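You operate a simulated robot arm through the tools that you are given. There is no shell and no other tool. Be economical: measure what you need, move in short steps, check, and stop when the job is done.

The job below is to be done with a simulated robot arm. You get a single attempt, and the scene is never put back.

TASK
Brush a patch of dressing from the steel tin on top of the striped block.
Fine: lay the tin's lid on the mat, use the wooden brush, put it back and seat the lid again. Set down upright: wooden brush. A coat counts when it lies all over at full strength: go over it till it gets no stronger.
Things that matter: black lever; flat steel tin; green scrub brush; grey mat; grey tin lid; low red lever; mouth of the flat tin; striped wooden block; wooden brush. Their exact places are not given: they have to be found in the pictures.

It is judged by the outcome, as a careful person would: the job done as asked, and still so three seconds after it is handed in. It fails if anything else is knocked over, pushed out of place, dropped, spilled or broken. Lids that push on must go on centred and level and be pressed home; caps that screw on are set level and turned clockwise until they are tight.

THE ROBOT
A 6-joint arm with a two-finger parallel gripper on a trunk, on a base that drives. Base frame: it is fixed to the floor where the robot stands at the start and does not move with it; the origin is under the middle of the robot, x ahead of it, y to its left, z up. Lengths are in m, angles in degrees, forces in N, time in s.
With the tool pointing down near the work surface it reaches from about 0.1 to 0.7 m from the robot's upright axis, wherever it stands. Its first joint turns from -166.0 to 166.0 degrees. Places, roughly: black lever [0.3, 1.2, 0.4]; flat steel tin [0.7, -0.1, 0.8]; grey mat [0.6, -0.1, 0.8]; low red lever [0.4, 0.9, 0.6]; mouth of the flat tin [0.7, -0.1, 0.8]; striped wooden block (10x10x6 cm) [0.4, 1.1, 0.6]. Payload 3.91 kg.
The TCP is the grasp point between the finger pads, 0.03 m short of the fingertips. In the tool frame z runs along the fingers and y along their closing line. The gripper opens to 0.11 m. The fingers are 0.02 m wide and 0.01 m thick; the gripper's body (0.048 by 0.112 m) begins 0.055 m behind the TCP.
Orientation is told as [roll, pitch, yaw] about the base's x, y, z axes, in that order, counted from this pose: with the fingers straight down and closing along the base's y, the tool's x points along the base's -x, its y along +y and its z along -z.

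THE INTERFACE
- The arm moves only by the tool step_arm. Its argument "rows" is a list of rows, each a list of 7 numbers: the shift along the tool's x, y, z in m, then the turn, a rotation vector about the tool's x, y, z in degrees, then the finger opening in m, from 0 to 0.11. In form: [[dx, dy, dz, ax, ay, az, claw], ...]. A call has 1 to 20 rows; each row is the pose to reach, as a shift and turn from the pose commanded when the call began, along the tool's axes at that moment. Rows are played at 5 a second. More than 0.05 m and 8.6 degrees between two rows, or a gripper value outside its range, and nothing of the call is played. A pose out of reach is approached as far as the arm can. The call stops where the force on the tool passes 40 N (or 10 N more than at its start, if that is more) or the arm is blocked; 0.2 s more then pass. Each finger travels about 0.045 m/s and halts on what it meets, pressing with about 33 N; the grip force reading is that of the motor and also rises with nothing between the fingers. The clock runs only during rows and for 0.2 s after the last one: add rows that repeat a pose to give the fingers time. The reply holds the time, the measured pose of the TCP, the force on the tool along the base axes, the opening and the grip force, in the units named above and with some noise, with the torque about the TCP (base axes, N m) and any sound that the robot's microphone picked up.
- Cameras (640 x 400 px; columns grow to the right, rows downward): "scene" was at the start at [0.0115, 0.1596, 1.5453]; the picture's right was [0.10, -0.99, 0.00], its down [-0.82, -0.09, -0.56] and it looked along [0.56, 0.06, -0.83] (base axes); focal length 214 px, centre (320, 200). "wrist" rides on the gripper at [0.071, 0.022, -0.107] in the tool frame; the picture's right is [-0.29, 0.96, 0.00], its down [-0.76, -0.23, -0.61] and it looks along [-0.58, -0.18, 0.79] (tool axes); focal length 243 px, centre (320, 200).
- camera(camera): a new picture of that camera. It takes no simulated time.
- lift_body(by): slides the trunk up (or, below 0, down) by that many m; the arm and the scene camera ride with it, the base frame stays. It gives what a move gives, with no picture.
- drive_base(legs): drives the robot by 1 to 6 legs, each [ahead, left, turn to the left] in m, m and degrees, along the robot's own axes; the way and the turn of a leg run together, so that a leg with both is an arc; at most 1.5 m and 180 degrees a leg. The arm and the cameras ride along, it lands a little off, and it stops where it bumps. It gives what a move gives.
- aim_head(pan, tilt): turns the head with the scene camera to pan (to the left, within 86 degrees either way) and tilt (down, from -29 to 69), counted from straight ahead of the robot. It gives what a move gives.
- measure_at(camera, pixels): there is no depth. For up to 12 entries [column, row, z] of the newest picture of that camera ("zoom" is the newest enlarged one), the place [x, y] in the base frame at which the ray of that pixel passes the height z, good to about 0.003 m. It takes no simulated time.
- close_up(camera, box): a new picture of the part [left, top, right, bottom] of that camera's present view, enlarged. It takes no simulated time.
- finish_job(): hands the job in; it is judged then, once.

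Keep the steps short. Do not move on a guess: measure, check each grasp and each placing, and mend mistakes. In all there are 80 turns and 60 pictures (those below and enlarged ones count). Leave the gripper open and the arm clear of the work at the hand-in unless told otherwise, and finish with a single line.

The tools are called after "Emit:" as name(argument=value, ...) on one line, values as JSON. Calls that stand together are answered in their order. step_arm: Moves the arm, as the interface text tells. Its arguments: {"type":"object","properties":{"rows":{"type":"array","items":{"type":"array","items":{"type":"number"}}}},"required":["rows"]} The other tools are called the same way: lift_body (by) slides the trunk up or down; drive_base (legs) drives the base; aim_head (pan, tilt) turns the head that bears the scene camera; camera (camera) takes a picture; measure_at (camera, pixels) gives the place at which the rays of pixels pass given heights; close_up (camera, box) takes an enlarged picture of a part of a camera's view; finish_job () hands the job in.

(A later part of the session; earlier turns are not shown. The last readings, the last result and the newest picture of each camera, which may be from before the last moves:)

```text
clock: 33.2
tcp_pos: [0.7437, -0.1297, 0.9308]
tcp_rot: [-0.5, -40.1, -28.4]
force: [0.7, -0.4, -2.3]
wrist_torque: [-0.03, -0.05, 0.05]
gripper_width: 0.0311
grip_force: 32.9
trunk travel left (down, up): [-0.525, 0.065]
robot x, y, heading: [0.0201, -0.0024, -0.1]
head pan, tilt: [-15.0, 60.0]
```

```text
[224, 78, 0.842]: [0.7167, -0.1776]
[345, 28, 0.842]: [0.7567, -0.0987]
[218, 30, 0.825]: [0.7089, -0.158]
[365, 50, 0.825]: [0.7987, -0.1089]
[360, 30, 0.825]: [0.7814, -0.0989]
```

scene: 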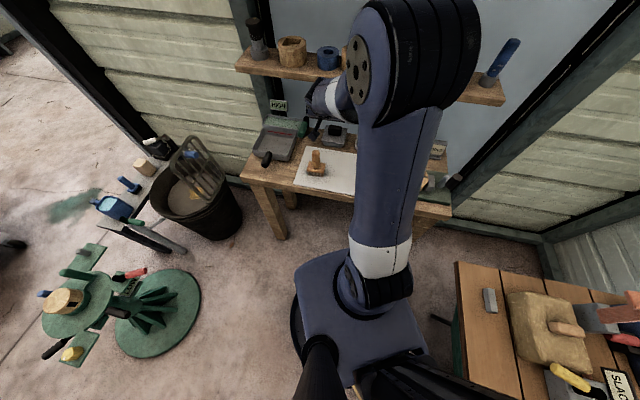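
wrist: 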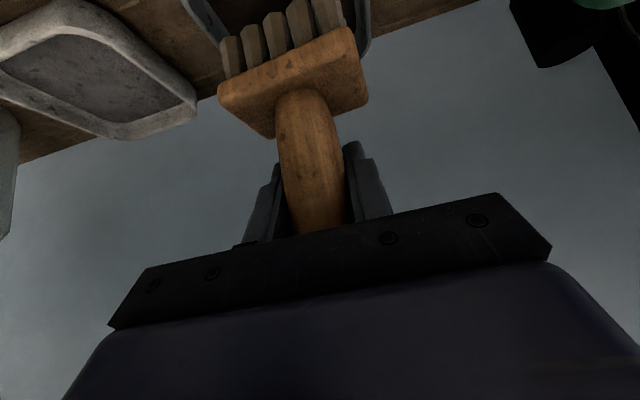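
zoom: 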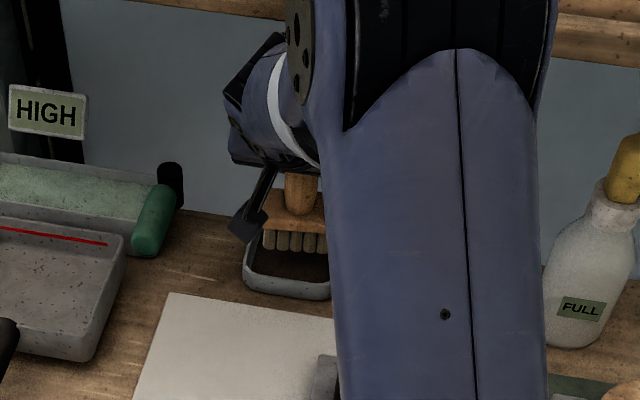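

Brush is centred on the mouth within a few mm. Down 3 cm (with 4 mm back), feeling the force.

Emit:
step_arm(rows=[[0.0095, 0, 0.005, 0, 0, 0, 0.0], [0.0159, 0, 0.0127, 0, 0, 0, 0.0], [0.0191, 0, 0.0165, 0, 0, 0, 0.0], [0.0223, 0, 0.0204, 0, 0, 0, 0.0], [0.0223, 0, 0.0204, 0, 0, 0, 0.0]])

Emit:
step_arm(rows=[[0.0013, 0, 0.0015, 0, 0, 0, 0.0], [0.0019, 0, 0.0023, 0, 0, 0, 0.0], [0.0026, 0, 0.0031, 0, 0, 0, 0.0], [0.0026, 0, 0.0031, 0, 0, 0, 0.0]])

```text
clock: 34.5
tcp_pos: [0.7394, -0.1278, 0.9008]
tcp_rot: [-0.5, -40.0, -28.4]
force: [-0.4, -0.4, -2.8]
wrist_torque: [0.02, 0.0, 0.0]
gripper_width: 0.0316
grip_force: 33.0
trunk travel left (down, up): [-0.525, 0.065]
robot x, y, heading: [0.021, -0.0015, -0.4]
head pan, tilt: [-15.0, 60.0]
```

```text
clock: 35.5
tcp_pos: [0.7398, -0.1265, 0.8952]
tcp_rot: [-0.5, -40.1, -28.4]
force: [-0.1, 0.0, -1.7]
wrist_torque: [0.01, -0.05, 0.02]
gripper_width: 0.0314
grip_force: 32.8
trunk travel left (down, up): [-0.525, 0.065]
robot x, y, heading: [0.0218, 0.0004, 0.1]
head pan, tilt: [-15.0, 60.0]
```

No contact force yet at 0.895. A few mm more in 1 mm rows.

Emit:
step_arm(rows=[[0.0006, 0, 0.0008, 0, 0, 0, 0.0], [0.0013, 0, 0.0015, 0, 0, 0, 0.0], [0.0019, 0, 0.0023, 0, 0, 0, 0.0], [0.0019, 0, 0.0023, 0, 0, 0, 0.0]])

Emit:
close_up(camera="wrist", box=[140, 0, 460, 200])

```text
clock: 36.5
tcp_pos: [0.7392, -0.1268, 0.8949]
tcp_rot: [-0.4, -40.2, -28.5]
force: [-0.6, -2.1, 7.4]
wrist_torque: [0.29, 0.12, -0.02]
gripper_width: 0.0313
grip_force: 32.7
trunk travel left (down, up): [-0.525, 0.065]
robot x, y, heading: [0.0255, 0.0038, -0.3]
head pan, tilt: [-15.0, 60.0]
```

```text
2.00 times, centred on (300, 100) of wrist
```

zoom: 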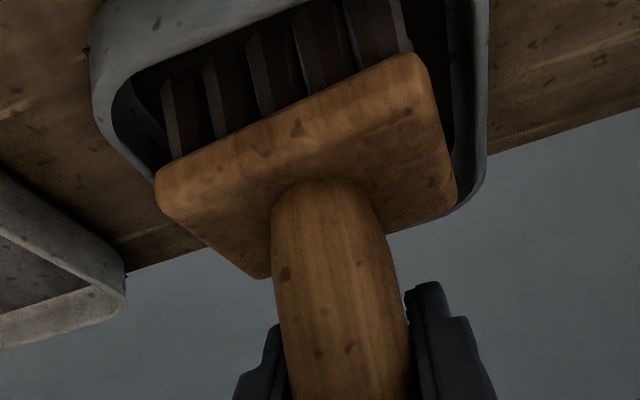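

The bristles touch the tin's floor (≈10 N) in the dressing. A small wiggle, then lift straight up and wait for drips over the tin.

Emit:
step_arm(rows=[[-0.001, 0.003, -0.001, 0, 0, 0, 0.0], [-0.001, -0.003, -0.001, 0, 0, 0, 0.0], [-0.0013, 0, -0.0015, 0, 0, 0, 0.0], [-0.0064, 0, -0.0077, 0, 0, 0, 0.0], [-0.0129, 0, -0.0153, 0, 0, 0, 0.0], [-0.0212, 0, -0.0253, 0, 0, 0, 0.0], [-0.0212, 0, -0.0253, 0, 0, 0, 0.0], [-0.0212, 0, -0.0253, 0, 0, 0, 0.0], [-0.0212, 0, -0.0253, 0, 0, 0, 0.0], [-0.0212, 0, -0.0253, 0, 0, 0, 0.0], [-0.0212, 0, -0.0253, 0, 0, 0, 0.0]])

Emit:
close_up(camera="wrist", box=[140, 0, 460, 200])

```text
clock: 38.9
tcp_pos: [0.7378, -0.1288, 0.927]
tcp_rot: [-0.4, -40.1, -28.4]
force: [0.9, 0.1, -1.6]
wrist_torque: [-0.03, -0.04, -0.04]
gripper_width: 0.0313
grip_force: 33.6
trunk travel left (down, up): [-0.525, 0.065]
robot x, y, heading: [0.0205, -0.0037, -0.3]
head pan, tilt: [-15.0, 60.0]
```

```text
2.00 times, centred on (300, 100) of wrist
```

zoom: 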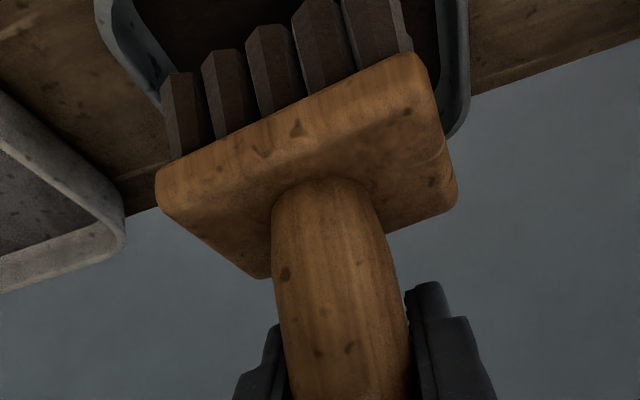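

The bristles are now brown and loaded. I withdraw along under the shelf to in front of the bench, and measure the stand and floor obstacles in the earlier full scene view.

Emit:
step_arm(rows=[[0.0266, 0.006, -0.035, 0, 0, 0, 0.0], [0.0532, 0.012, -0.07, 0, 0, 0, 0.0], [0.0798, 0.018, -0.105, 0, 0, 0, 0.0], [0.1064, 0.024, -0.14, 0, 0, 0, 0.0], [0.133, 0.03, -0.175, 0, 0, 0, 0.0], [0.1596, 0.036, -0.21, 0, 0, 0, 0.0], [0.1862, 0.04, -0.244, 0, 0, 0, 0.0], [0.1862, 0.04, -0.244, 0, 0, 0, 0.0]])

Emit:
aim_head(pan=45, tilt=50)

Emit:
camera(camera="scene")

```text
clock: 40.6
tcp_pos: [0.4941, 0.0507, 0.9947]
tcp_rot: [-0.5, -40.2, -28.4]
force: [0.1, 0.3, -2.5]
wrist_torque: [-0.01, 0.0, 0.03]
gripper_width: 0.031
grip_force: 32.8
trunk travel left (down, up): [-0.525, 0.065]
robot x, y, heading: [0.025, -0.0022, -0.5]
head pan, tilt: [-15.0, 60.0]
```

```text
clock: 42.0
tcp_pos: [0.4942, 0.0504, 0.9948]
tcp_rot: [-0.5, -40.1, -28.4]
force: [-0.2, -0.3, -2.2]
wrist_torque: [0.0, -0.01, 0.01]
gripper_width: 0.0312
grip_force: 33.2
trunk travel left (down, up): [-0.525, 0.065]
robot x, y, heading: [0.0226, 0.0008, -0.3]
head pan, tilt: [45.0, 50.0]
```

```text
23 pictures are left
```

scene: 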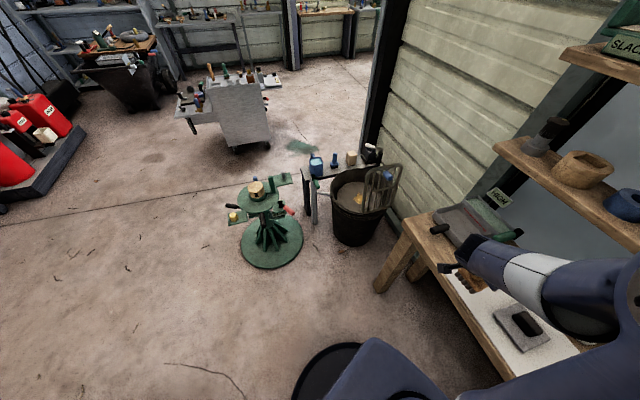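

Emit:
close_up(camera="scene", box=[215, 155, 335, 275])

Emit:
measure_at(camera="scene", pixels=[[241, 245, 0.02], [302, 240, 0.02], [272, 269, 0.02], [355, 245, 0.0], [330, 200, 0.4], [315, 222, 0.0], [325, 165, 0.5], [295, 385, 0.1], [345, 345, 0.1], [375, 290, 0.0], [256, 188, 0.63], [256, 196, 0.57]])

```text
3.33 times, centred on (275, 215) of scene
```

zoom: 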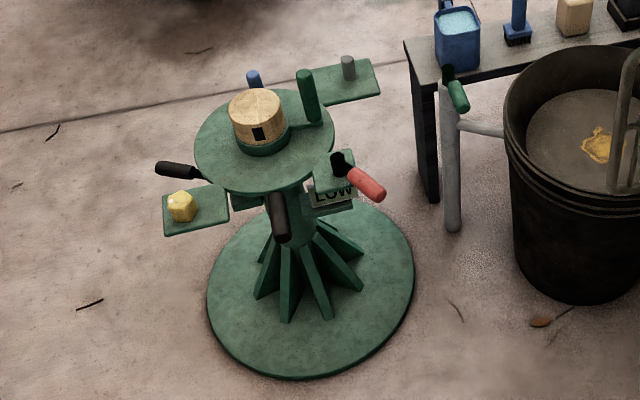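

```text
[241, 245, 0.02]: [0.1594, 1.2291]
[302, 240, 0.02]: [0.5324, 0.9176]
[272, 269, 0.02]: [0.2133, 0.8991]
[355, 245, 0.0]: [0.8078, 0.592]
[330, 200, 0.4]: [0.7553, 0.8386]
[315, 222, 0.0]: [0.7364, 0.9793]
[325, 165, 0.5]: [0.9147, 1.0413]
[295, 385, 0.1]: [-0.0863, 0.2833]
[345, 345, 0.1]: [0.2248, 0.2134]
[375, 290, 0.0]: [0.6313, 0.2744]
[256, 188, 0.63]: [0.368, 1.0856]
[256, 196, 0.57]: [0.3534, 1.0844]
```

The stand's base centre is ≈(0.35,1.07) with radius 0.24; the floor between is free. I drive left 0.52 m, then turn 60° left, so the block lies about 0.65 m ahead, arm held high.

Emit:
drive_base(legs=[[0, 0.52, 0], [0, 0, 60]])

Emit:
aim_head(pan=-5, tilt=60)

Emit:
camera(camera="scene")

```text
clock: 47.5
tcp_pos: [0.2204, 0.9364, 0.9946]
tcp_rot: [-0.5, -40.0, 31.0]
force: [-0.5, 0.6, -2.3]
wrist_torque: [0.04, -0.01, 0.02]
gripper_width: 0.031
grip_force: 33.1
trunk travel left (down, up): [-0.525, 0.065]
robot x, y, heading: [0.0234, 0.5047, 59.3]
head pan, tilt: [45.0, 50.0]
```

```text
clock: 48.7
tcp_pos: [0.2195, 0.9363, 0.9941]
tcp_rot: [-0.5, -40.1, 31.0]
force: [0.1, 0.3, -2.6]
wrist_torque: [0.01, -0.04, 0.01]
gripper_width: 0.0312
grip_force: 33.1
trunk travel left (down, up): [-0.525, 0.065]
robot x, y, heading: [0.0243, 0.5067, 59.3]
head pan, tilt: [-5.0, 60.0]
```

```text
21 pictures are left
```

scene: 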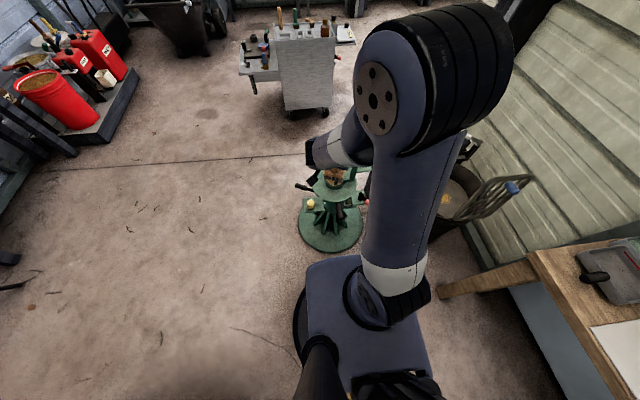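

Emit:
close_up(camera="scene", box=[280, 140, 380, 220])

Emit:
camera(camera="wrist")

```text
5.00 times, centred on (330, 180) of scene
```

zoom: 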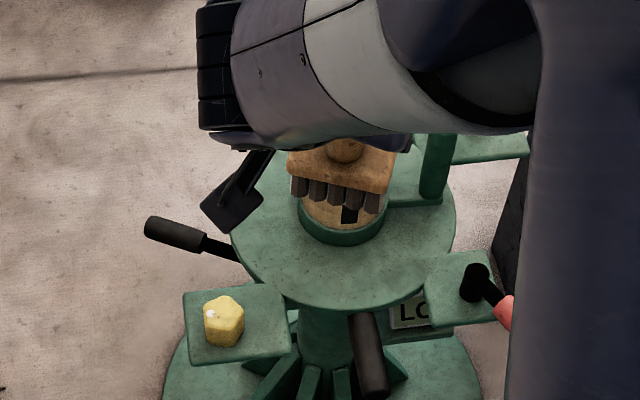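

```text
19 pictures are left
```

wrist: 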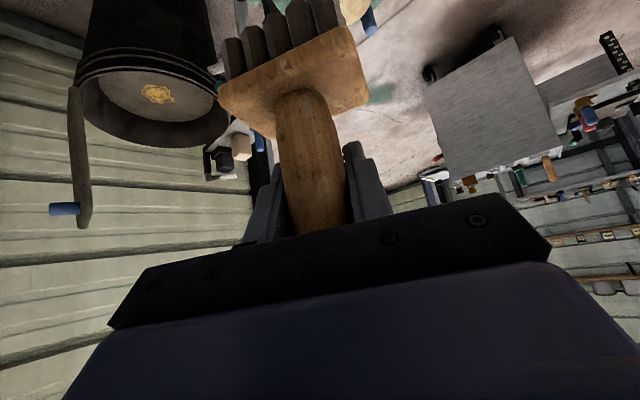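

The brush hides the block top. I shift the hand aside to the right, high, to see the block freely.

Emit:
step_arm(rows=[[0.0, -0.04, -0.02, 0, 0, 0, 0.0], [0.0, -0.08, -0.04, 0, 0, 0, 0.0], [0.0, -0.12, -0.06, 0, 0, 0, 0.0], [0.0, -0.16, -0.08, 0, 0, 0, 0.0], [0.0, -0.2, -0.08, 0, 0, 0, 0.0]])

Emit:
close_up(camera="scene", box=[280, 140, 380, 220])

```text
clock: 49.9
tcp_pos: [0.28, 0.7396, 1.0611]
tcp_rot: [-0.4, -40.0, 30.8]
force: [-0.1, 0.4, -2.2]
wrist_torque: [0.0, -0.04, -0.02]
gripper_width: 0.0314
grip_force: 32.7
trunk travel left (down, up): [-0.525, 0.065]
robot x, y, heading: [0.0194, 0.502, 59.7]
head pan, tilt: [-5.0, 60.0]
```

```text
5.00 times, centred on (330, 180) of scene
```

zoom: 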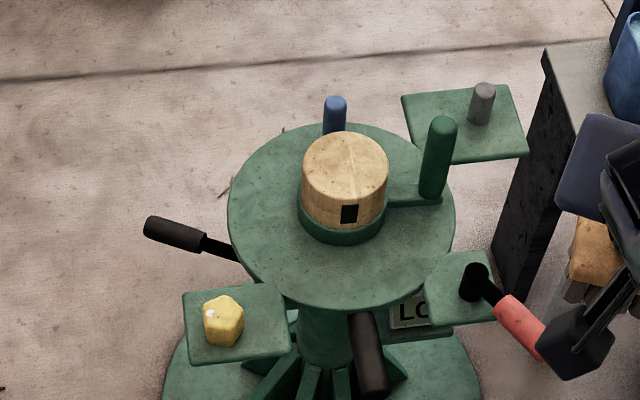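

Emit:
measure_at(camera="zoom", pixels=[[303, 168, 0.6], [388, 168, 0.6], [345, 132, 0.6], [345, 202, 0.6], [345, 167, 0.6], [345, 167, 0.63], [345, 167, 0.66], [442, 120, 0.65], [432, 195, 0.57], [335, 102, 0.6], [345, 215, 0.55], [228, 200, 0.53]])

Emit:
measure_at(camera="zoom", pixels=[[303, 168, 0.65], [388, 168, 0.65], [345, 132, 0.65], [345, 202, 0.65], [442, 120, 0.7], [455, 200, 0.53], [340, 125, 0.53], [340, 308, 0.53]])

```text
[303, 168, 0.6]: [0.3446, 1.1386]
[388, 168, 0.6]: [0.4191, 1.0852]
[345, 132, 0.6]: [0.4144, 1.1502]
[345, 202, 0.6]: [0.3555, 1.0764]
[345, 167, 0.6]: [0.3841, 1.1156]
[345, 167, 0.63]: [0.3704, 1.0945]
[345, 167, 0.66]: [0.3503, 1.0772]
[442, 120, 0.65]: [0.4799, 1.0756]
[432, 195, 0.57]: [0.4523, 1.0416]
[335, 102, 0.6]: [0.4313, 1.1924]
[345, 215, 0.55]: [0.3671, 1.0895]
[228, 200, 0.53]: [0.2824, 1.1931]
```

```text
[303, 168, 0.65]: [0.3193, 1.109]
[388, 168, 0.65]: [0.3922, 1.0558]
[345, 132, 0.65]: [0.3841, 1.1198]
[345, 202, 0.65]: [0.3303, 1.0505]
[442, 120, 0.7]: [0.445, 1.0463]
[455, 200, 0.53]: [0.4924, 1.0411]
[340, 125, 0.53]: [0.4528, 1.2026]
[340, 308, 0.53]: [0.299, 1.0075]
```

Block top ≈ z 0.607 centred ≈ (0.381,1.110), Ø≈0.09–0.10; green peg at ≈(0.455,1.048) up to ≈0.69. I lower the trunk 0.19 m, then carry the brush over the block staying above the peg.

Emit:
lift_body(by=-0.19)

Emit:
step_arm(rows=[[-0.02, 0.029, 0.024, 0, 0, 0, 0.0], [-0.04, 0.059, 0.048, 0, 0, 0, 0.0], [-0.06, 0.088, 0.072, 0, 0, 0, 0.0], [-0.08, 0.118, 0.096, 0, 0, 0, 0.0], [-0.1, 0.147, 0.12, 0, 0, 0, 0.0], [-0.12, 0.177, 0.144, 0, 0, 0, 0.0], [-0.14, 0.206, 0.168, 0, 0, 0, 0.0], [-0.16, 0.236, 0.192, 0, 0, 0, 0.0], [-0.18, 0.265, 0.216, 0, 0, 0, 0.0], [-0.18, 0.265, 0.216, 0, 0, 0, 0.0]])

Emit:
aim_head(pan=0, tilt=50)

Emit:
camera(camera="scene")

```text
clock: 52.0
tcp_pos: [0.2793, 0.7388, 0.8705]
tcp_rot: [-0.5, -40.1, 31.0]
force: [1.0, -1.2, -2.3]
wrist_torque: [0.04, -0.07, 0.01]
gripper_width: 0.0312
grip_force: 33.3
trunk travel left (down, up): [-0.335, 0.255]
robot x, y, heading: [0.0228, 0.5009, 59.3]
head pan, tilt: [-5.0, 60.0]
```

```text
clock: 54.2
tcp_pos: [0.3832, 1.111, 0.8178]
tcp_rot: [-0.6, -40.1, 31.1]
force: [0.0, 0.6, -2.2]
wrist_torque: [0.04, -0.03, 0.01]
gripper_width: 0.031
grip_force: 32.4
trunk travel left (down, up): [-0.335, 0.255]
robot x, y, heading: [0.0213, 0.501, 59.2]
head pan, tilt: [-5.0, 60.0]
```

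```text
clock: 54.9
tcp_pos: [0.382, 1.11, 0.817]
tcp_rot: [-0.5, -40.0, 31.0]
force: [0.8, 0.4, -2.8]
wrist_torque: [0.02, -0.05, 0.0]
gripper_width: 0.0311
grip_force: 32.8
trunk travel left (down, up): [-0.335, 0.255]
robot x, y, heading: [0.0257, 0.5043, 59.0]
head pan, tilt: [0.0, 50.0]
```

```text
17 pictures are left
```

scene: 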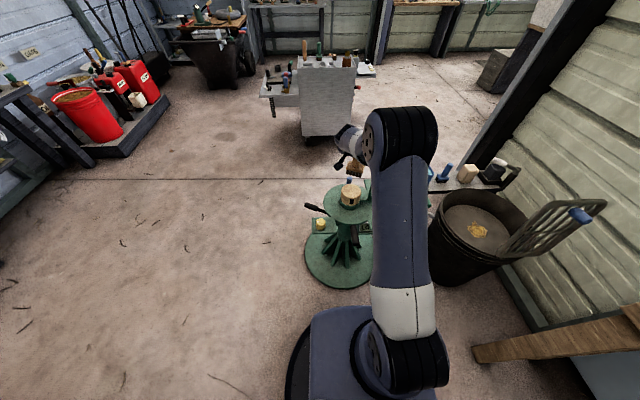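

Now over the block at z 0.817. I descend 0.1 m (brush bottom ≈0.627) and check with an enlarged view.

Emit:
step_arm(rows=[[0.0161, 0, 0.0192, 0, 0, 0, 0.0], [0.0322, 0, 0.0383, 0, 0, 0, 0.0], [0.0482, 0, 0.0575, 0, 0, 0, 0.0], [0.0643, 0, 0.0766, 0, 0, 0, 0.0], [0.0643, 0, 0.0766, 0, 0, 0, 0.0]])

Emit:
close_up(camera="scene", box=[300, 130, 400, 240])

```text
clock: 56.1
tcp_pos: [0.3845, 1.1088, 0.7174]
tcp_rot: [-0.5, -40.2, 31.0]
force: [0.0, -1.0, -2.2]
wrist_torque: [-0.01, 0.0, -0.03]
gripper_width: 0.0313
grip_force: 32.8
trunk travel left (down, up): [-0.335, 0.255]
robot x, y, heading: [0.0215, 0.5035, 59.5]
head pan, tilt: [0.0, 50.0]
```

```text
3.64 times, centred on (350, 185) of scene
```

zoom: 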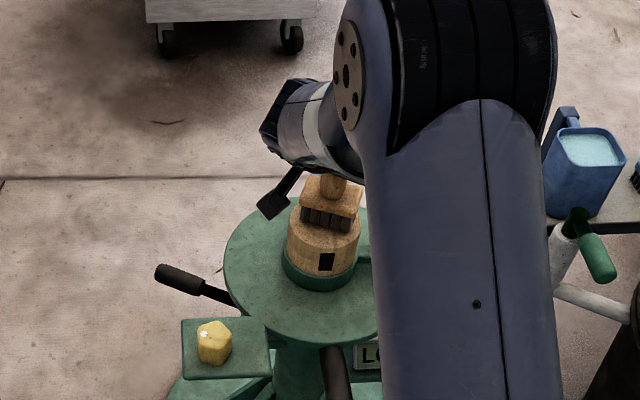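

Centred well. Lower gently to touch: 1.6 cm, then 1 mm rows.

Emit:
step_arm(rows=[[0.0051, 0, 0.0061, 0, 0, 0, 0.0], [0.009, 0, 0.0107, 0, 0, 0, 0.0], [0.0103, 0, 0.0123, 0, 0, 0, 0.0], [0.0103, 0, 0.0123, 0, 0, 0, 0.0]])

Emit:
step_arm(rows=[[0.0006, 0, 0.0008, 0, 0, 0, 0.0], [0.0013, 0, 0.0015, 0, 0, 0, 0.0], [0.0019, 0, 0.0023, 0, 0, 0, 0.0], [0.0026, 0, 0.0031, 0, 0, 0, 0.0], [0.0026, 0, 0.0031, 0, 0, 0, 0.0]])

```text
clock: 57.1
tcp_pos: [0.3857, 1.1086, 0.7055]
tcp_rot: [-0.2, -40.4, 30.7]
force: [5.1, 0.6, 31.1]
wrist_torque: [0.19, 0.32, -0.16]
gripper_width: 0.0304
grip_force: 32.9
trunk travel left (down, up): [-0.335, 0.255]
robot x, y, heading: [0.0228, 0.5077, 59.4]
head pan, tilt: [0.0, 50.0]
```

```text
clock: 58.3
tcp_pos: [0.3847, 1.1058, 0.7014]
tcp_rot: [-0.3, -40.4, 30.9]
force: [5.7, 1.4, 30.9]
wrist_torque: [0.06, 0.36, -0.06]
gripper_width: 0.0315
grip_force: 32.8
trunk travel left (down, up): [-0.335, 0.255]
robot x, y, heading: [0.0196, 0.5016, 59.4]
head pan, tilt: [0.0, 50.0]
```

Pressing too hard (31 N; the brush slid slightly in the grip). I ease up 3 mm and read the force.

Emit:
step_arm(rows=[[-0.0013, 0, -0.0015, 0, 0, 0, 0.0], [-0.0019, 0, -0.0023, 0, 0, 0, 0.0], [-0.0019, 0, -0.0023, 0, 0, 0, 0.0]])

```text
clock: 59.1
tcp_pos: [0.3831, 1.1079, 0.7022]
tcp_rot: [-0.3, -40.1, 30.9]
force: [6.7, 4.6, 16.4]
wrist_torque: [0.68, -0.1, -0.11]
gripper_width: 0.0312
grip_force: 32.4
trunk travel left (down, up): [-0.335, 0.255]
robot x, y, heading: [0.0242, 0.5049, 59.3]
head pan, tilt: [0.0, 50.0]
```

I ease 2 mm more and brush over the whole top in strokes along the tool's forward direction at three lateral offsets.

Emit:
step_arm(rows=[[-0.0013, 0, -0.0015, 0, 0, 0, 0], [-0.012, 0, 0.0075, 0, 0, 0, 0], [-0.0227, 0, 0.0165, 0, 0, 0, 0], [-0.012, 0, 0.0075, 0, 0, 0, 0], [-0.0013, 0, -0.0015, 0, 0, 0, 0], [0.0094, 0, -0.0105, 0, 0, 0, 0], [0.0201, 0, -0.0195, 0, 0, 0, 0], [0.0201, 0.02, -0.0195, 0, 0, 0, 0], [0.0094, 0.02, -0.0105, 0, 0, 0, 0], [-0.0013, 0.02, -0.0015, 0, 0, 0, 0], [-0.012, 0.02, 0.0075, 0, 0, 0, 0], [-0.0227, 0.02, 0.0165, 0, 0, 0, 0], [-0.0227, 0, 0.0165, 0, 0, 0, 0], [-0.0227, -0.02, 0.0165, 0, 0, 0, 0], [-0.012, -0.02, 0.0075, 0, 0, 0, 0], [-0.0013, -0.02, -0.0015, 0, 0, 0, 0], [0.0094, -0.02, -0.0105, 0, 0, 0, 0], [0.0201, -0.02, -0.0195, 0, 0, 0, 0], [0.0094, -0.01, -0.0105, 0, 0, 0, 0], [-0.0013, 0, -0.0015, 0, 0, 0, 0]])

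Emit:
close_up(camera="scene", box=[310, 160, 380, 220])

```text
clock: 63.3
tcp_pos: [0.3805, 1.107, 0.7037]
tcp_rot: [-0.5, -40.1, 31.0]
force: [0.6, -0.1, -2.4]
wrist_torque: [0.02, 0.01, 0.0]
gripper_width: 0.0313
grip_force: 32.9
trunk travel left (down, up): [-0.335, 0.255]
robot x, y, heading: [0.0213, 0.5021, 59.3]
head pan, tilt: [0.0, 50.0]
```

```text
6.67 times, centred on (345, 190) of scene
```

zoom: 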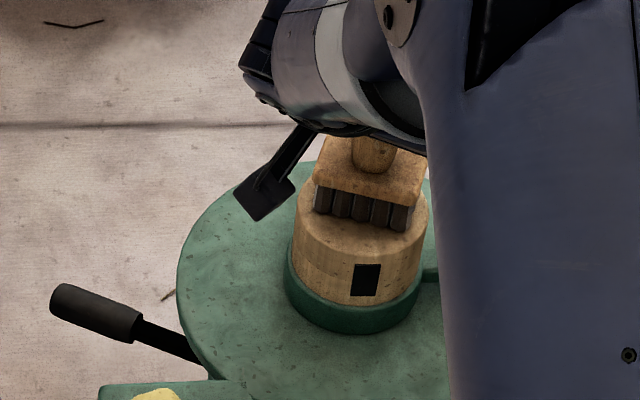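

No contact remains now and the visible front part seems uncoated. I measure where block edges and bristles stand.

Emit:
measure_at(camera="zoom", pixels=[[297, 222, 0.615], [429, 215, 0.615], [362, 262, 0.615], [315, 212, 0.617], [405, 232, 0.617], [297, 222, 0.605], [429, 215, 0.605], [362, 262, 0.605], [318, 165, 0.65], [412, 190, 0.65], [425, 155, 0.65]])

```text
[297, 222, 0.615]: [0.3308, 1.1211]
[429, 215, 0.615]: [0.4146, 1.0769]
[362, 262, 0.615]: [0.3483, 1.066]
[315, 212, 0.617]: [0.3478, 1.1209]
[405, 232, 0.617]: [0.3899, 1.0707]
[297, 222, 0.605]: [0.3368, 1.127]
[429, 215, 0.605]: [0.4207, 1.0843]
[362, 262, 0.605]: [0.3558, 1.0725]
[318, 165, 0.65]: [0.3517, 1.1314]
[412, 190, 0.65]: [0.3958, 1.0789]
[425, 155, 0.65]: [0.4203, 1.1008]
```

The brush's centre is ≈1.1 cm too far forward of the block centre (0.373,1.103). I shift back 1.1 cm, and lower 1 mm at a time to a light touch.

Emit:
step_arm(rows=[[0.0084, 0.004, -0.0071, 0, 0, 0, 0], [0.009, 0.004, -0.0063, 0, 0, 0, 0], [0.009, 0.004, -0.0063, 0, 0, 0, 0]])

Emit:
step_arm(rows=[[0.0006, 0, 0.0008, 0, 0, 0, 0], [0.0006, 0, 0.0008, 0, 0, 0, 0]])

```text
clock: 64.1
tcp_pos: [0.3718, 1.1056, 0.7028]
tcp_rot: [-0.6, -40.1, 31.0]
force: [-0.7, -0.6, -2.3]
wrist_torque: [0.02, 0.0, 0.01]
gripper_width: 0.0308
grip_force: 32.9
trunk travel left (down, up): [-0.335, 0.255]
robot x, y, heading: [0.0272, 0.5062, 59.3]
head pan, tilt: [0.0, 50.0]
```

```text
clock: 64.7
tcp_pos: [0.3723, 1.1051, 0.7025]
tcp_rot: [-0.5, -40.1, 31.0]
force: [-1.2, 0.1, -1.5]
wrist_torque: [0.08, 0.04, 0.04]
gripper_width: 0.0312
grip_force: 33.3
trunk travel left (down, up): [-0.335, 0.255]
robot x, y, heading: [0.0232, 0.5055, 59.1]
head pan, tilt: [0.0, 50.0]
```

Barely touching. Another 1 mm, then another.

Emit:
step_arm(rows=[[0.0006, 0, 0.0008, 0, 0, 0, 0], [0.0006, 0, 0.0008, 0, 0, 0, 0]])

Emit:
step_arm(rows=[[0.0006, 0, 0.0008, 0, 0, 0, 0], [0.0006, 0, 0.0008, 0, 0, 0, 0]])

```text
clock: 65.3
tcp_pos: [0.3727, 1.1059, 0.7024]
tcp_rot: [-0.3, -40.2, 31.0]
force: [2.3, 0.6, 6.7]
wrist_torque: [0.17, 0.12, -0.07]
gripper_width: 0.0312
grip_force: 33.3
trunk travel left (down, up): [-0.335, 0.255]
robot x, y, heading: [0.0238, 0.5054, 59.6]
head pan, tilt: [0.0, 50.0]
```

```text
clock: 65.9
tcp_pos: [0.3726, 1.105, 0.7018]
tcp_rot: [-0.5, -40.1, 30.9]
force: [3.3, 1.6, 13.7]
wrist_torque: [0.29, 0.25, -0.08]
gripper_width: 0.0311
grip_force: 32.9
trunk travel left (down, up): [-0.335, 0.255]
robot x, y, heading: [0.0217, 0.5037, 59.0]
head pan, tilt: [0.0, 50.0]
```

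Good brushing pressure (≈15 N). Stroke over the whole top now.

Emit:
step_arm(rows=[[-0.0107, 0, 0.009, 0, 0, 0, 0], [-0.0214, 0, 0.018, 0, 0, 0, 0], [-0.0107, 0, 0.009, 0, 0, 0, 0], [0, 0, 0, 0, 0, 0, 0], [0.0107, 0, -0.009, 0, 0, 0, 0], [0.0214, 0, -0.018, 0, 0, 0, 0], [0.0214, 0.02, -0.018, 0, 0, 0, 0], [0.0107, 0.02, -0.009, 0, 0, 0, 0], [0, 0.02, 0, 0, 0, 0, 0], [-0.0107, 0.02, 0.009, 0, 0, 0, 0], [-0.0214, 0.02, 0.018, 0, 0, 0, 0], [-0.0214, 0, 0.018, 0, 0, 0, 0], [-0.0214, -0.02, 0.018, 0, 0, 0, 0], [-0.0107, -0.02, 0.009, 0, 0, 0, 0], [0, -0.02, 0, 0, 0, 0, 0], [0.0107, -0.02, -0.009, 0, 0, 0, 0], [0.0214, -0.02, -0.018, 0, 0, 0, 0], [0.0214, 0, -0.018, 0, 0, 0, 0], [0.0107, 0, -0.009, 0, 0, 0, 0], [0, 0, 0, 0, 0, 0, 0]])

Emit:
close_up(camera="scene", box=[310, 160, 380, 220])

```text
clock: 70.1
tcp_pos: [0.3721, 1.1045, 0.7011]
tcp_rot: [-0.5, -40.1, 31.1]
force: [-4.9, -2.0, 11.5]
wrist_torque: [0.3, 0.49, 0.18]
gripper_width: 0.0308
grip_force: 32.9
trunk travel left (down, up): [-0.335, 0.255]
robot x, y, heading: [0.028, 0.5057, 59.4]
head pan, tilt: [0.0, 50.0]
```

```text
6.67 times, centred on (345, 190) of scene
```

zoom: 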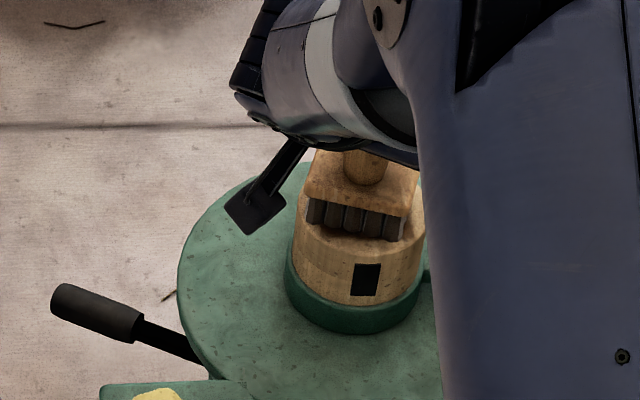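

I lift clear and look at the block's top.

Emit:
step_arm(rows=[[-0.0193, 0, -0.023, 0, 0, 0, 0], [-0.045, 0, -0.0536, 0, 0, 0, 0], [-0.0707, 0, -0.0843, 0, 0, 0, 0], [-0.06, 0, -0.125, 0, 0, 0, 0], [-0.04, 0, -0.165, 0, 0, 0, 0], [-0.02, 0, -0.205, 0, 0, 0, 0]])

Emit:
close_up(camera="scene", box=[310, 160, 380, 220])

```text
clock: 71.5
tcp_pos: [0.2702, 1.0478, 0.8689]
tcp_rot: [-0.5, -40.1, 31.0]
force: [0.8, 0.5, -2.0]
wrist_torque: [0.02, -0.03, 0.01]
gripper_width: 0.031
grip_force: 32.9
trunk travel left (down, up): [-0.335, 0.255]
robot x, y, heading: [0.0242, 0.5068, 59.3]
head pan, tilt: [0.0, 50.0]
```

```text
6.67 times, centred on (345, 190) of scene
```

zoom: 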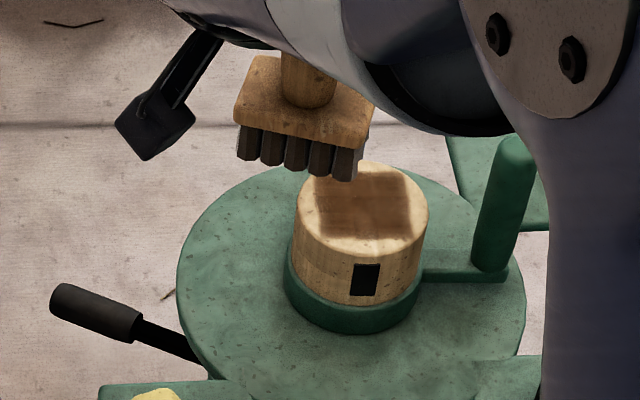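

A brown square patch is forming, darker toward the back, lighter at front-left. I measure its corners.

Emit:
measure_at(camera="zoom", pixels=[[318, 238, 0.613], [412, 237, 0.613], [403, 174, 0.613], [335, 172, 0.613], [362, 208, 0.613], [297, 205, 0.613], [429, 205, 0.613], [362, 253, 0.613], [362, 163, 0.613]])

```text
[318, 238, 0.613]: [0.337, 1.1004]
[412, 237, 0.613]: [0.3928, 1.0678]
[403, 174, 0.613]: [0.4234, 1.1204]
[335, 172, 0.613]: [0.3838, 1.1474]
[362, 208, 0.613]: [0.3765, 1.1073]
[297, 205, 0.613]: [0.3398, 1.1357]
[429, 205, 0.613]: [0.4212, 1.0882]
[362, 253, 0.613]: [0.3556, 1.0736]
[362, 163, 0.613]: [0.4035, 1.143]
```

Block centre confirmed ≈(0.380,1.110), the patch is a ~6 cm square there. More passes are needed. I return to contact, re-centred by 6 mm forward.

Emit:
step_arm(rows=[[-0.02, 0, 0.04, 0, 0, 0, 0], [-0.04, 0, 0.08, 0, 0, 0, 0], [-0.0553, 0, 0.1246, 0, 0, 0, 0], [-0.0296, 0, 0.1553, 0, 0, 0, 0], [-0.0039, 0, 0.1859, 0, 0, 0, 0], [0.0103, 0, 0.2028, 0, 0, 0, 0], [0.0154, 0, 0.2089, 0, 0, 0, 0], [0.0154, 0, 0.2089, 0, 0, 0, 0]])

```text
clock: 73.3
tcp_pos: [0.3782, 1.1094, 0.7015]
tcp_rot: [-0.5, -40.1, 30.9]
force: [0.1, -0.4, -3.1]
wrist_torque: [0.02, -0.05, 0.03]
gripper_width: 0.0312
grip_force: 33.1
trunk travel left (down, up): [-0.335, 0.255]
robot x, y, heading: [0.0249, 0.5051, 59.3]
head pan, tilt: [0.0, 50.0]
```

No touch yet; lower 1.5 mm.

Emit:
step_arm(rows=[[0.0006, 0, 0.0008, 0, 0, 0, 0], [0.001, 0, 0.0011, 0, 0, 0, 0], [0.001, 0, 0.0011, 0, 0, 0, 0]])

Emit:
step_arm(rows=[[0.0006, 0, 0.0008, 0, 0, 0, 0], [0.0006, 0, 0.0008, 0, 0, 0, 0]])

```text
clock: 74.1
tcp_pos: [0.3769, 1.1093, 0.7003]
tcp_rot: [-0.5, -40.2, 30.9]
force: [1.6, 1.7, 7.3]
wrist_torque: [0.49, -0.06, -0.08]
gripper_width: 0.0311
grip_force: 32.9
trunk travel left (down, up): [-0.335, 0.255]
robot x, y, heading: [0.025, 0.4988, 59.4]
head pan, tilt: [0.0, 50.0]
```

```text
clock: 74.7
tcp_pos: [0.3778, 1.1077, 0.7001]
tcp_rot: [-0.4, -40.3, 30.9]
force: [1.5, 2.2, 16.4]
wrist_torque: [0.59, -0.17, 0.0]
gripper_width: 0.0312
grip_force: 34.3
trunk travel left (down, up): [-0.335, 0.255]
robot x, y, heading: [0.0278, 0.5034, 59.1]
head pan, tilt: [0.0, 50.0]
```

Good pressure. Two full rounds of strokes.

Emit:
step_arm(rows=[[-0.0107, 0, 0.009, 0, 0, 0, 0], [-0.0214, 0, 0.018, 0, 0, 0, 0], [-0.0107, 0, 0.009, 0, 0, 0, 0], [0, 0, 0, 0, 0, 0, 0], [0.0107, 0, -0.009, 0, 0, 0, 0], [0.0214, 0, -0.018, 0, 0, 0, 0], [0.0214, 0.018, -0.018, 0, 0, 0, 0], [0.0107, 0.018, -0.009, 0, 0, 0, 0], [0, 0.018, 0, 0, 0, 0, 0], [-0.0107, 0.018, 0.009, 0, 0, 0, 0], [-0.0214, 0.018, 0.018, 0, 0, 0, 0], [-0.0214, 0, 0.018, 0, 0, 0, 0], [-0.0214, -0.018, 0.018, 0, 0, 0, 0], [-0.0107, -0.018, 0.009, 0, 0, 0, 0], [0, -0.018, 0, 0, 0, 0, 0], [0.0107, -0.018, -0.009, 0, 0, 0, 0], [0.0214, -0.018, -0.018, 0, 0, 0, 0], [0.0214, 0, -0.018, 0, 0, 0, 0], [0.0107, 0, -0.009, 0, 0, 0, 0], [0, 0, 0, 0, 0, 0, 0]])

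Emit:
step_arm(rows=[[-0.0107, 0, 0.009, 0, 0, 0, 0], [-0.0214, 0, 0.018, 0, 0, 0, 0], [-0.0107, 0, 0.009, 0, 0, 0, 0], [0, 0, 0, 0, 0, 0, 0], [0.0107, 0, -0.009, 0, 0, 0, 0], [0.0214, 0, -0.018, 0, 0, 0, 0], [0.0214, 0.018, -0.018, 0, 0, 0, 0], [0.0107, 0.018, -0.009, 0, 0, 0, 0], [0, 0.018, 0, 0, 0, 0, 0], [-0.0107, 0.018, 0.009, 0, 0, 0, 0], [-0.0214, 0.018, 0.018, 0, 0, 0, 0], [-0.0214, 0, 0.018, 0, 0, 0, 0], [-0.0214, -0.018, 0.018, 0, 0, 0, 0], [-0.0107, -0.018, 0.009, 0, 0, 0, 0], [0, -0.018, 0, 0, 0, 0, 0], [0.0107, -0.018, -0.009, 0, 0, 0, 0], [0.0214, -0.018, -0.018, 0, 0, 0, 0], [0.0214, 0, -0.018, 0, 0, 0, 0], [0.0107, 0, -0.009, 0, 0, 0, 0], [0, 0, 0, 0, 0, 0, 0]])

Emit:
step_arm(rows=[[-0.0193, 0, -0.023, 0, 0, 0, 0], [-0.045, 0, -0.0536, 0, 0, 0, 0], [-0.0707, 0, -0.0843, 0, 0, 0, 0], [-0.06, 0, -0.125, 0, 0, 0, 0], [-0.04, 0, -0.165, 0, 0, 0, 0], [-0.02, 0, -0.205, 0, 0, 0, 0]])

Emit:
close_up(camera="scene", box=[310, 160, 380, 220])

```text
clock: 78.9
tcp_pos: [0.3746, 1.1084, 0.6984]
tcp_rot: [-0.4, -40.1, 31.0]
force: [-5.2, -0.8, 10.7]
wrist_torque: [0.27, 0.51, 0.13]
gripper_width: 0.0312
grip_force: 32.9
trunk travel left (down, up): [-0.335, 0.255]
robot x, y, heading: [0.0245, 0.5046, 59.3]
head pan, tilt: [0.0, 50.0]
```

```text
clock: 83.1
tcp_pos: [0.3776, 1.1093, 0.6973]
tcp_rot: [-0.5, -40.0, 31.1]
force: [-2.2, 0.4, 3.3]
wrist_torque: [0.19, 0.19, 0.06]
gripper_width: 0.0314
grip_force: 32.9
trunk travel left (down, up): [-0.335, 0.255]
robot x, y, heading: [0.0232, 0.5034, 59.5]
head pan, tilt: [0.0, 50.0]
```

```text
clock: 84.5
tcp_pos: [0.2756, 1.0503, 0.8731]
tcp_rot: [-0.5, -40.2, 31.0]
force: [-0.7, -0.6, -2.3]
wrist_torque: [-0.01, -0.04, -0.02]
gripper_width: 0.031
grip_force: 32.7
trunk travel left (down, up): [-0.335, 0.255]
robot x, y, heading: [0.0292, 0.5024, 59.3]
head pan, tilt: [0.0, 50.0]
```

```text
6.67 times, centred on (345, 190) of scene
```

zoom: 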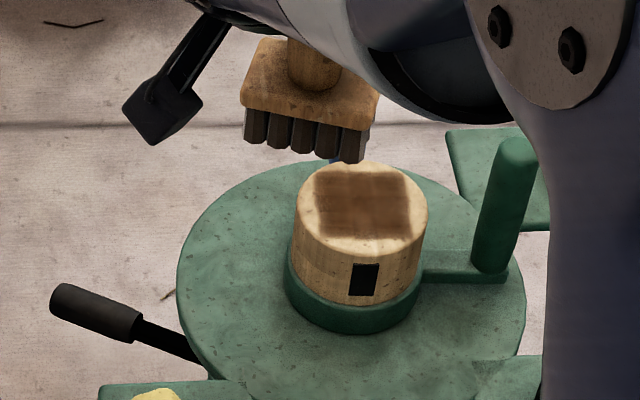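

Stronger and more even; edges are a bit lighter still. I go back down and run along the patch's perimeter and corners.

Emit:
step_arm(rows=[[-0.02, 0, 0.04, 0, 0, 0, 0], [-0.04, 0, 0.08, 0, 0, 0, 0], [-0.0507, 0, 0.1207, 0, 0, 0, 0], [-0.025, 0, 0.1514, 0, 0, 0, 0], [0.0007, 0, 0.182, 0, 0, 0, 0], [0.015, 0, 0.199, 0, 0, 0, 0], [0.0206, 0, 0.2058, 0, 0, 0, 0], [0.0206, 0, 0.2058, 0, 0, 0, 0]])

Emit:
step_arm(rows=[[0.0006, 0, 0.0008, 0, 0, 0, 0], [0.0006, 0, 0.0008, 0, 0, 0, 0]])

```text
clock: 86.3
tcp_pos: [0.3783, 1.1098, 0.6971]
tcp_rot: [-0.5, -40.2, 31.0]
force: [-0.7, -0.1, 5.4]
wrist_torque: [0.31, 0.14, 0.06]
gripper_width: 0.0312
grip_force: 32.7
trunk travel left (down, up): [-0.335, 0.255]
robot x, y, heading: [0.0272, 0.5012, 59.4]
head pan, tilt: [0.0, 50.0]
```

```text
clock: 86.9
tcp_pos: [0.3784, 1.111, 0.6979]
tcp_rot: [-0.2, -40.2, 30.9]
force: [1.0, 4.4, 13.5]
wrist_torque: [0.85, 0.16, -0.11]
gripper_width: 0.0313
grip_force: 33.0
trunk travel left (down, up): [-0.335, 0.255]
robot x, y, heading: [0.0243, 0.5026, 59.5]
head pan, tilt: [0.0, 50.0]
```

Emit:
step_arm(rows=[[0.026, 0.012, -0.0219, 0, 0, 0, 0], [0.0169, -0.005, -0.0141, 0, 0, 0, 0], [0.0077, -0.022, -0.0064, 0, 0, 0, 0], [-0.0092, -0.016, 0.0077, 0, 0, 0, 0], [-0.026, -0.01, 0.0219, 0, 0, 0, 0], [-0.0188, 0.007, 0.0158, 0, 0, 0, 0], [-0.0115, 0.024, 0.0096, 0, 0, 0, 0], [0.0073, 0.018, -0.0061, 0, 0, 0, 0], [0.026, 0.012, -0.0219, 0, 0, 0, 0], [0.0169, -0.005, -0.0141, 0, 0, 0, 0], [0.0077, -0.022, -0.0064, 0, 0, 0, 0], [-0.0092, -0.016, 0.0077, 0, 0, 0, 0], [-0.026, -0.01, 0.0219, 0, 0, 0, 0], [-0.0188, 0.007, 0.0158, 0, 0, 0, 0], [-0.0115, 0.024, 0.0096, 0, 0, 0, 0], [0.0073, 0.018, -0.0061, 0, 0, 0, 0], [0.026, 0.012, -0.0219, 0, 0, 0, 0], [0.013, 0.006, -0.011, 0, 0, 0, 0], [0, 0, 0, 0, 0, 0, 0]])

Emit:
step_arm(rows=[[0.0004, 0, 0.0004, 0, 0, 0, 0], [0.026, 0.012, -0.0215, 0, 0, 0, 0], [0.0173, -0.005, -0.0137, 0, 0, 0, 0], [0.0081, -0.022, -0.006, 0, 0, 0, 0], [-0.0088, -0.016, 0.0081, 0, 0, 0, 0], [-0.0256, -0.01, 0.0223, 0, 0, 0, 0], [-0.0184, 0.007, 0.0162, 0, 0, 0, 0], [-0.0111, 0.024, 0.01, 0, 0, 0, 0], [0.0077, 0.018, -0.0057, 0, 0, 0, 0], [0.0264, 0.012, -0.0215, 0, 0, 0, 0], [0.0173, -0.005, -0.0137, 0, 0, 0, 0], [0.0081, -0.022, -0.006, 0, 0, 0, 0], [-0.0088, -0.016, 0.0081, 0, 0, 0, 0], [-0.0256, -0.01, 0.0223, 0, 0, 0, 0], [-0.0184, 0.007, 0.0162, 0, 0, 0, 0], [-0.0111, 0.024, 0.01, 0, 0, 0, 0], [0.0077, 0.018, -0.0057, 0, 0, 0, 0], [0.0264, 0.012, -0.0215, 0, 0, 0, 0], [0.0004, 0, 0.0004, 0, 0, 0, 0]])

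Emit:
step_arm(rows=[[-0.0193, 0, -0.023, 0, 0, 0, 0], [-0.045, 0, -0.0536, 0, 0, 0, 0], [-0.0707, 0, -0.0843, 0, 0, 0, 0], [-0.06, 0, -0.125, 0, 0, 0, 0], [-0.04, 0, -0.165, 0, 0, 0, 0], [-0.02, 0, -0.205, 0, 0, 0, 0]])

Emit:
close_up(camera="scene", box=[325, 170, 367, 206])

```text
clock: 90.9
tcp_pos: [0.3772, 1.109, 0.6965]
tcp_rot: [-0.5, -40.2, 30.9]
force: [-7.8, -0.3, 18.6]
wrist_torque: [0.39, 0.44, 0.1]
gripper_width: 0.0311
grip_force: 33.5
trunk travel left (down, up): [-0.335, 0.255]
robot x, y, heading: [0.0251, 0.5044, 59.2]
head pan, tilt: [0.0, 50.0]
```

```text
clock: 94.9
tcp_pos: [0.3752, 1.1091, 0.6959]
tcp_rot: [-0.4, -40.2, 31.0]
force: [-7.1, 0.1, 23.4]
wrist_torque: [0.55, 0.76, 0.1]
gripper_width: 0.0312
grip_force: 33.1
trunk travel left (down, up): [-0.335, 0.255]
robot x, y, heading: [0.0259, 0.505, 59.3]
head pan, tilt: [0.0, 50.0]
```

```text
clock: 96.3
tcp_pos: [0.2757, 1.0504, 0.8632]
tcp_rot: [-0.4, -40.0, 31.1]
force: [0.3, 0.2, -3.0]
wrist_torque: [0.01, 0.0, 0.01]
gripper_width: 0.0313
grip_force: 32.6
trunk travel left (down, up): [-0.335, 0.255]
robot x, y, heading: [0.0225, 0.5061, 58.9]
head pan, tilt: [0.0, 50.0]
```

```text
11.11 times, centred on (346, 188) of scene
```

zoom: 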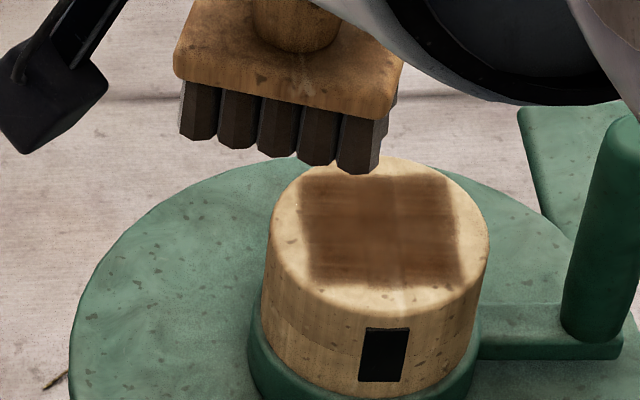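

Stronger and more even, with a slightly lighter middle. One more full round: interior raster plus perimeter.

Emit:
step_arm(rows=[[-0.02, 0, 0.04, 0, 0, 0, 0], [-0.04, 0, 0.08, 0, 0, 0, 0], [-0.0507, 0, 0.1207, 0, 0, 0, 0], [-0.025, 0, 0.1514, 0, 0, 0, 0], [0.0007, 0, 0.182, 0, 0, 0, 0], [0.015, 0, 0.199, 0, 0, 0, 0], [0.0206, 0, 0.2058, 0, 0, 0, 0], [0.0206, 0, 0.2058, 0, 0, 0, 0]])

Emit:
step_arm(rows=[[-0.0107, 0, 0.009, 0, 0, 0, 0], [-0.0214, 0, 0.018, 0, 0, 0, 0], [-0.0107, 0, 0.009, 0, 0, 0, 0], [0, 0, 0, 0, 0, 0, 0], [0.0107, 0, -0.009, 0, 0, 0, 0], [0.0214, 0, -0.018, 0, 0, 0, 0], [0.0214, 0.018, -0.018, 0, 0, 0, 0], [0.0107, 0.018, -0.009, 0, 0, 0, 0], [0, 0.018, 0, 0, 0, 0, 0], [-0.0107, 0.018, 0.009, 0, 0, 0, 0], [-0.0214, 0.018, 0.018, 0, 0, 0, 0], [-0.0214, 0, 0.018, 0, 0, 0, 0], [-0.0214, -0.018, 0.018, 0, 0, 0, 0], [-0.0107, -0.018, 0.009, 0, 0, 0, 0], [0, -0.018, 0, 0, 0, 0, 0], [0.0107, -0.018, -0.009, 0, 0, 0, 0], [0.0214, -0.018, -0.018, 0, 0, 0, 0], [0.0214, 0, -0.018, 0, 0, 0, 0], [0.0107, 0, -0.009, 0, 0, 0, 0], [0, 0, 0, 0, 0, 0, 0]])

Emit:
step_arm(rows=[[0.0004, 0, 0.0004, 0, 0, 0, 0], [0.026, 0.012, -0.0215, 0, 0, 0, 0], [0.0173, -0.005, -0.0137, 0, 0, 0, 0], [0.0081, -0.022, -0.006, 0, 0, 0, 0], [-0.0088, -0.016, 0.0081, 0, 0, 0, 0], [-0.0256, -0.01, 0.0223, 0, 0, 0, 0], [-0.0184, 0.007, 0.0162, 0, 0, 0, 0], [-0.0111, 0.024, 0.01, 0, 0, 0, 0], [0.0077, 0.018, -0.0057, 0, 0, 0, 0], [0.0264, 0.012, -0.0215, 0, 0, 0, 0], [0.0173, -0.005, -0.0137, 0, 0, 0, 0], [0.0081, -0.022, -0.006, 0, 0, 0, 0], [-0.0088, -0.016, 0.0081, 0, 0, 0, 0], [-0.0256, -0.01, 0.0223, 0, 0, 0, 0], [-0.0184, 0.007, 0.0162, 0, 0, 0, 0], [-0.0111, 0.024, 0.01, 0, 0, 0, 0], [0.0077, 0.018, -0.0057, 0, 0, 0, 0], [0.0264, 0.012, -0.0215, 0, 0, 0, 0], [0.0004, 0, 0.0004, 0, 0, 0, 0]])

Emit:
step_arm(rows=[[-0.0193, 0, -0.023, 0, 0, 0, 0], [-0.045, 0, -0.0536, 0, 0, 0, 0], [-0.0707, 0, -0.0843, 0, 0, 0, 0], [-0.06, 0, -0.125, 0, 0, 0, 0], [-0.04, 0, -0.165, 0, 0, 0, 0], [-0.02, 0, -0.205, 0, 0, 0, 0]])

Emit:
close_up(camera="scene", box=[325, 170, 367, 206])

```text
clock: 98.1
tcp_pos: [0.3773, 1.108, 0.6959]
tcp_rot: [-0.6, -40.2, 30.9]
force: [0.8, 0.3, 2.5]
wrist_torque: [0.17, 0.01, -0.04]
gripper_width: 0.0311
grip_force: 33.3
trunk travel left (down, up): [-0.335, 0.255]
robot x, y, heading: [0.0244, 0.5053, 59.2]
head pan, tilt: [0.0, 50.0]
```

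```text
clock: 102.3
tcp_pos: [0.3746, 1.1087, 0.6956]
tcp_rot: [-0.3, -40.2, 31.0]
force: [-8.8, -2.7, 22.0]
wrist_torque: [0.26, 0.72, 0.11]
gripper_width: 0.031
grip_force: 33.0
trunk travel left (down, up): [-0.335, 0.255]
robot x, y, heading: [0.0237, 0.5022, 59.3]
head pan, tilt: [0.0, 50.0]
```

```text
clock: 106.3
tcp_pos: [0.3783, 1.1078, 0.6935]
tcp_rot: [-0.4, -40.3, 31.0]
force: [-7.8, 0.5, 27.1]
wrist_torque: [0.61, 0.67, 0.11]
gripper_width: 0.031
grip_force: 32.7
trunk travel left (down, up): [-0.335, 0.255]
robot x, y, heading: [0.0225, 0.5014, 59.3]
head pan, tilt: [0.0, 50.0]
```

```text
clock: 107.7
tcp_pos: [0.2799, 1.0484, 0.8601]
tcp_rot: [-0.7, -40.0, 30.9]
force: [0.1, 0.4, -2.6]
wrist_torque: [0.05, 0.03, 0.02]
gripper_width: 0.0311
grip_force: 32.8
trunk travel left (down, up): [-0.335, 0.255]
robot x, y, heading: [0.0234, 0.5061, 59.4]
head pan, tilt: [0.0, 50.0]
```

```text
11.11 times, centred on (346, 188) of scene
```

zoom: 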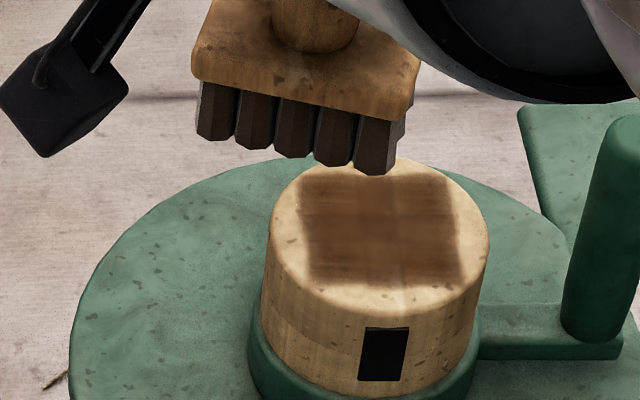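

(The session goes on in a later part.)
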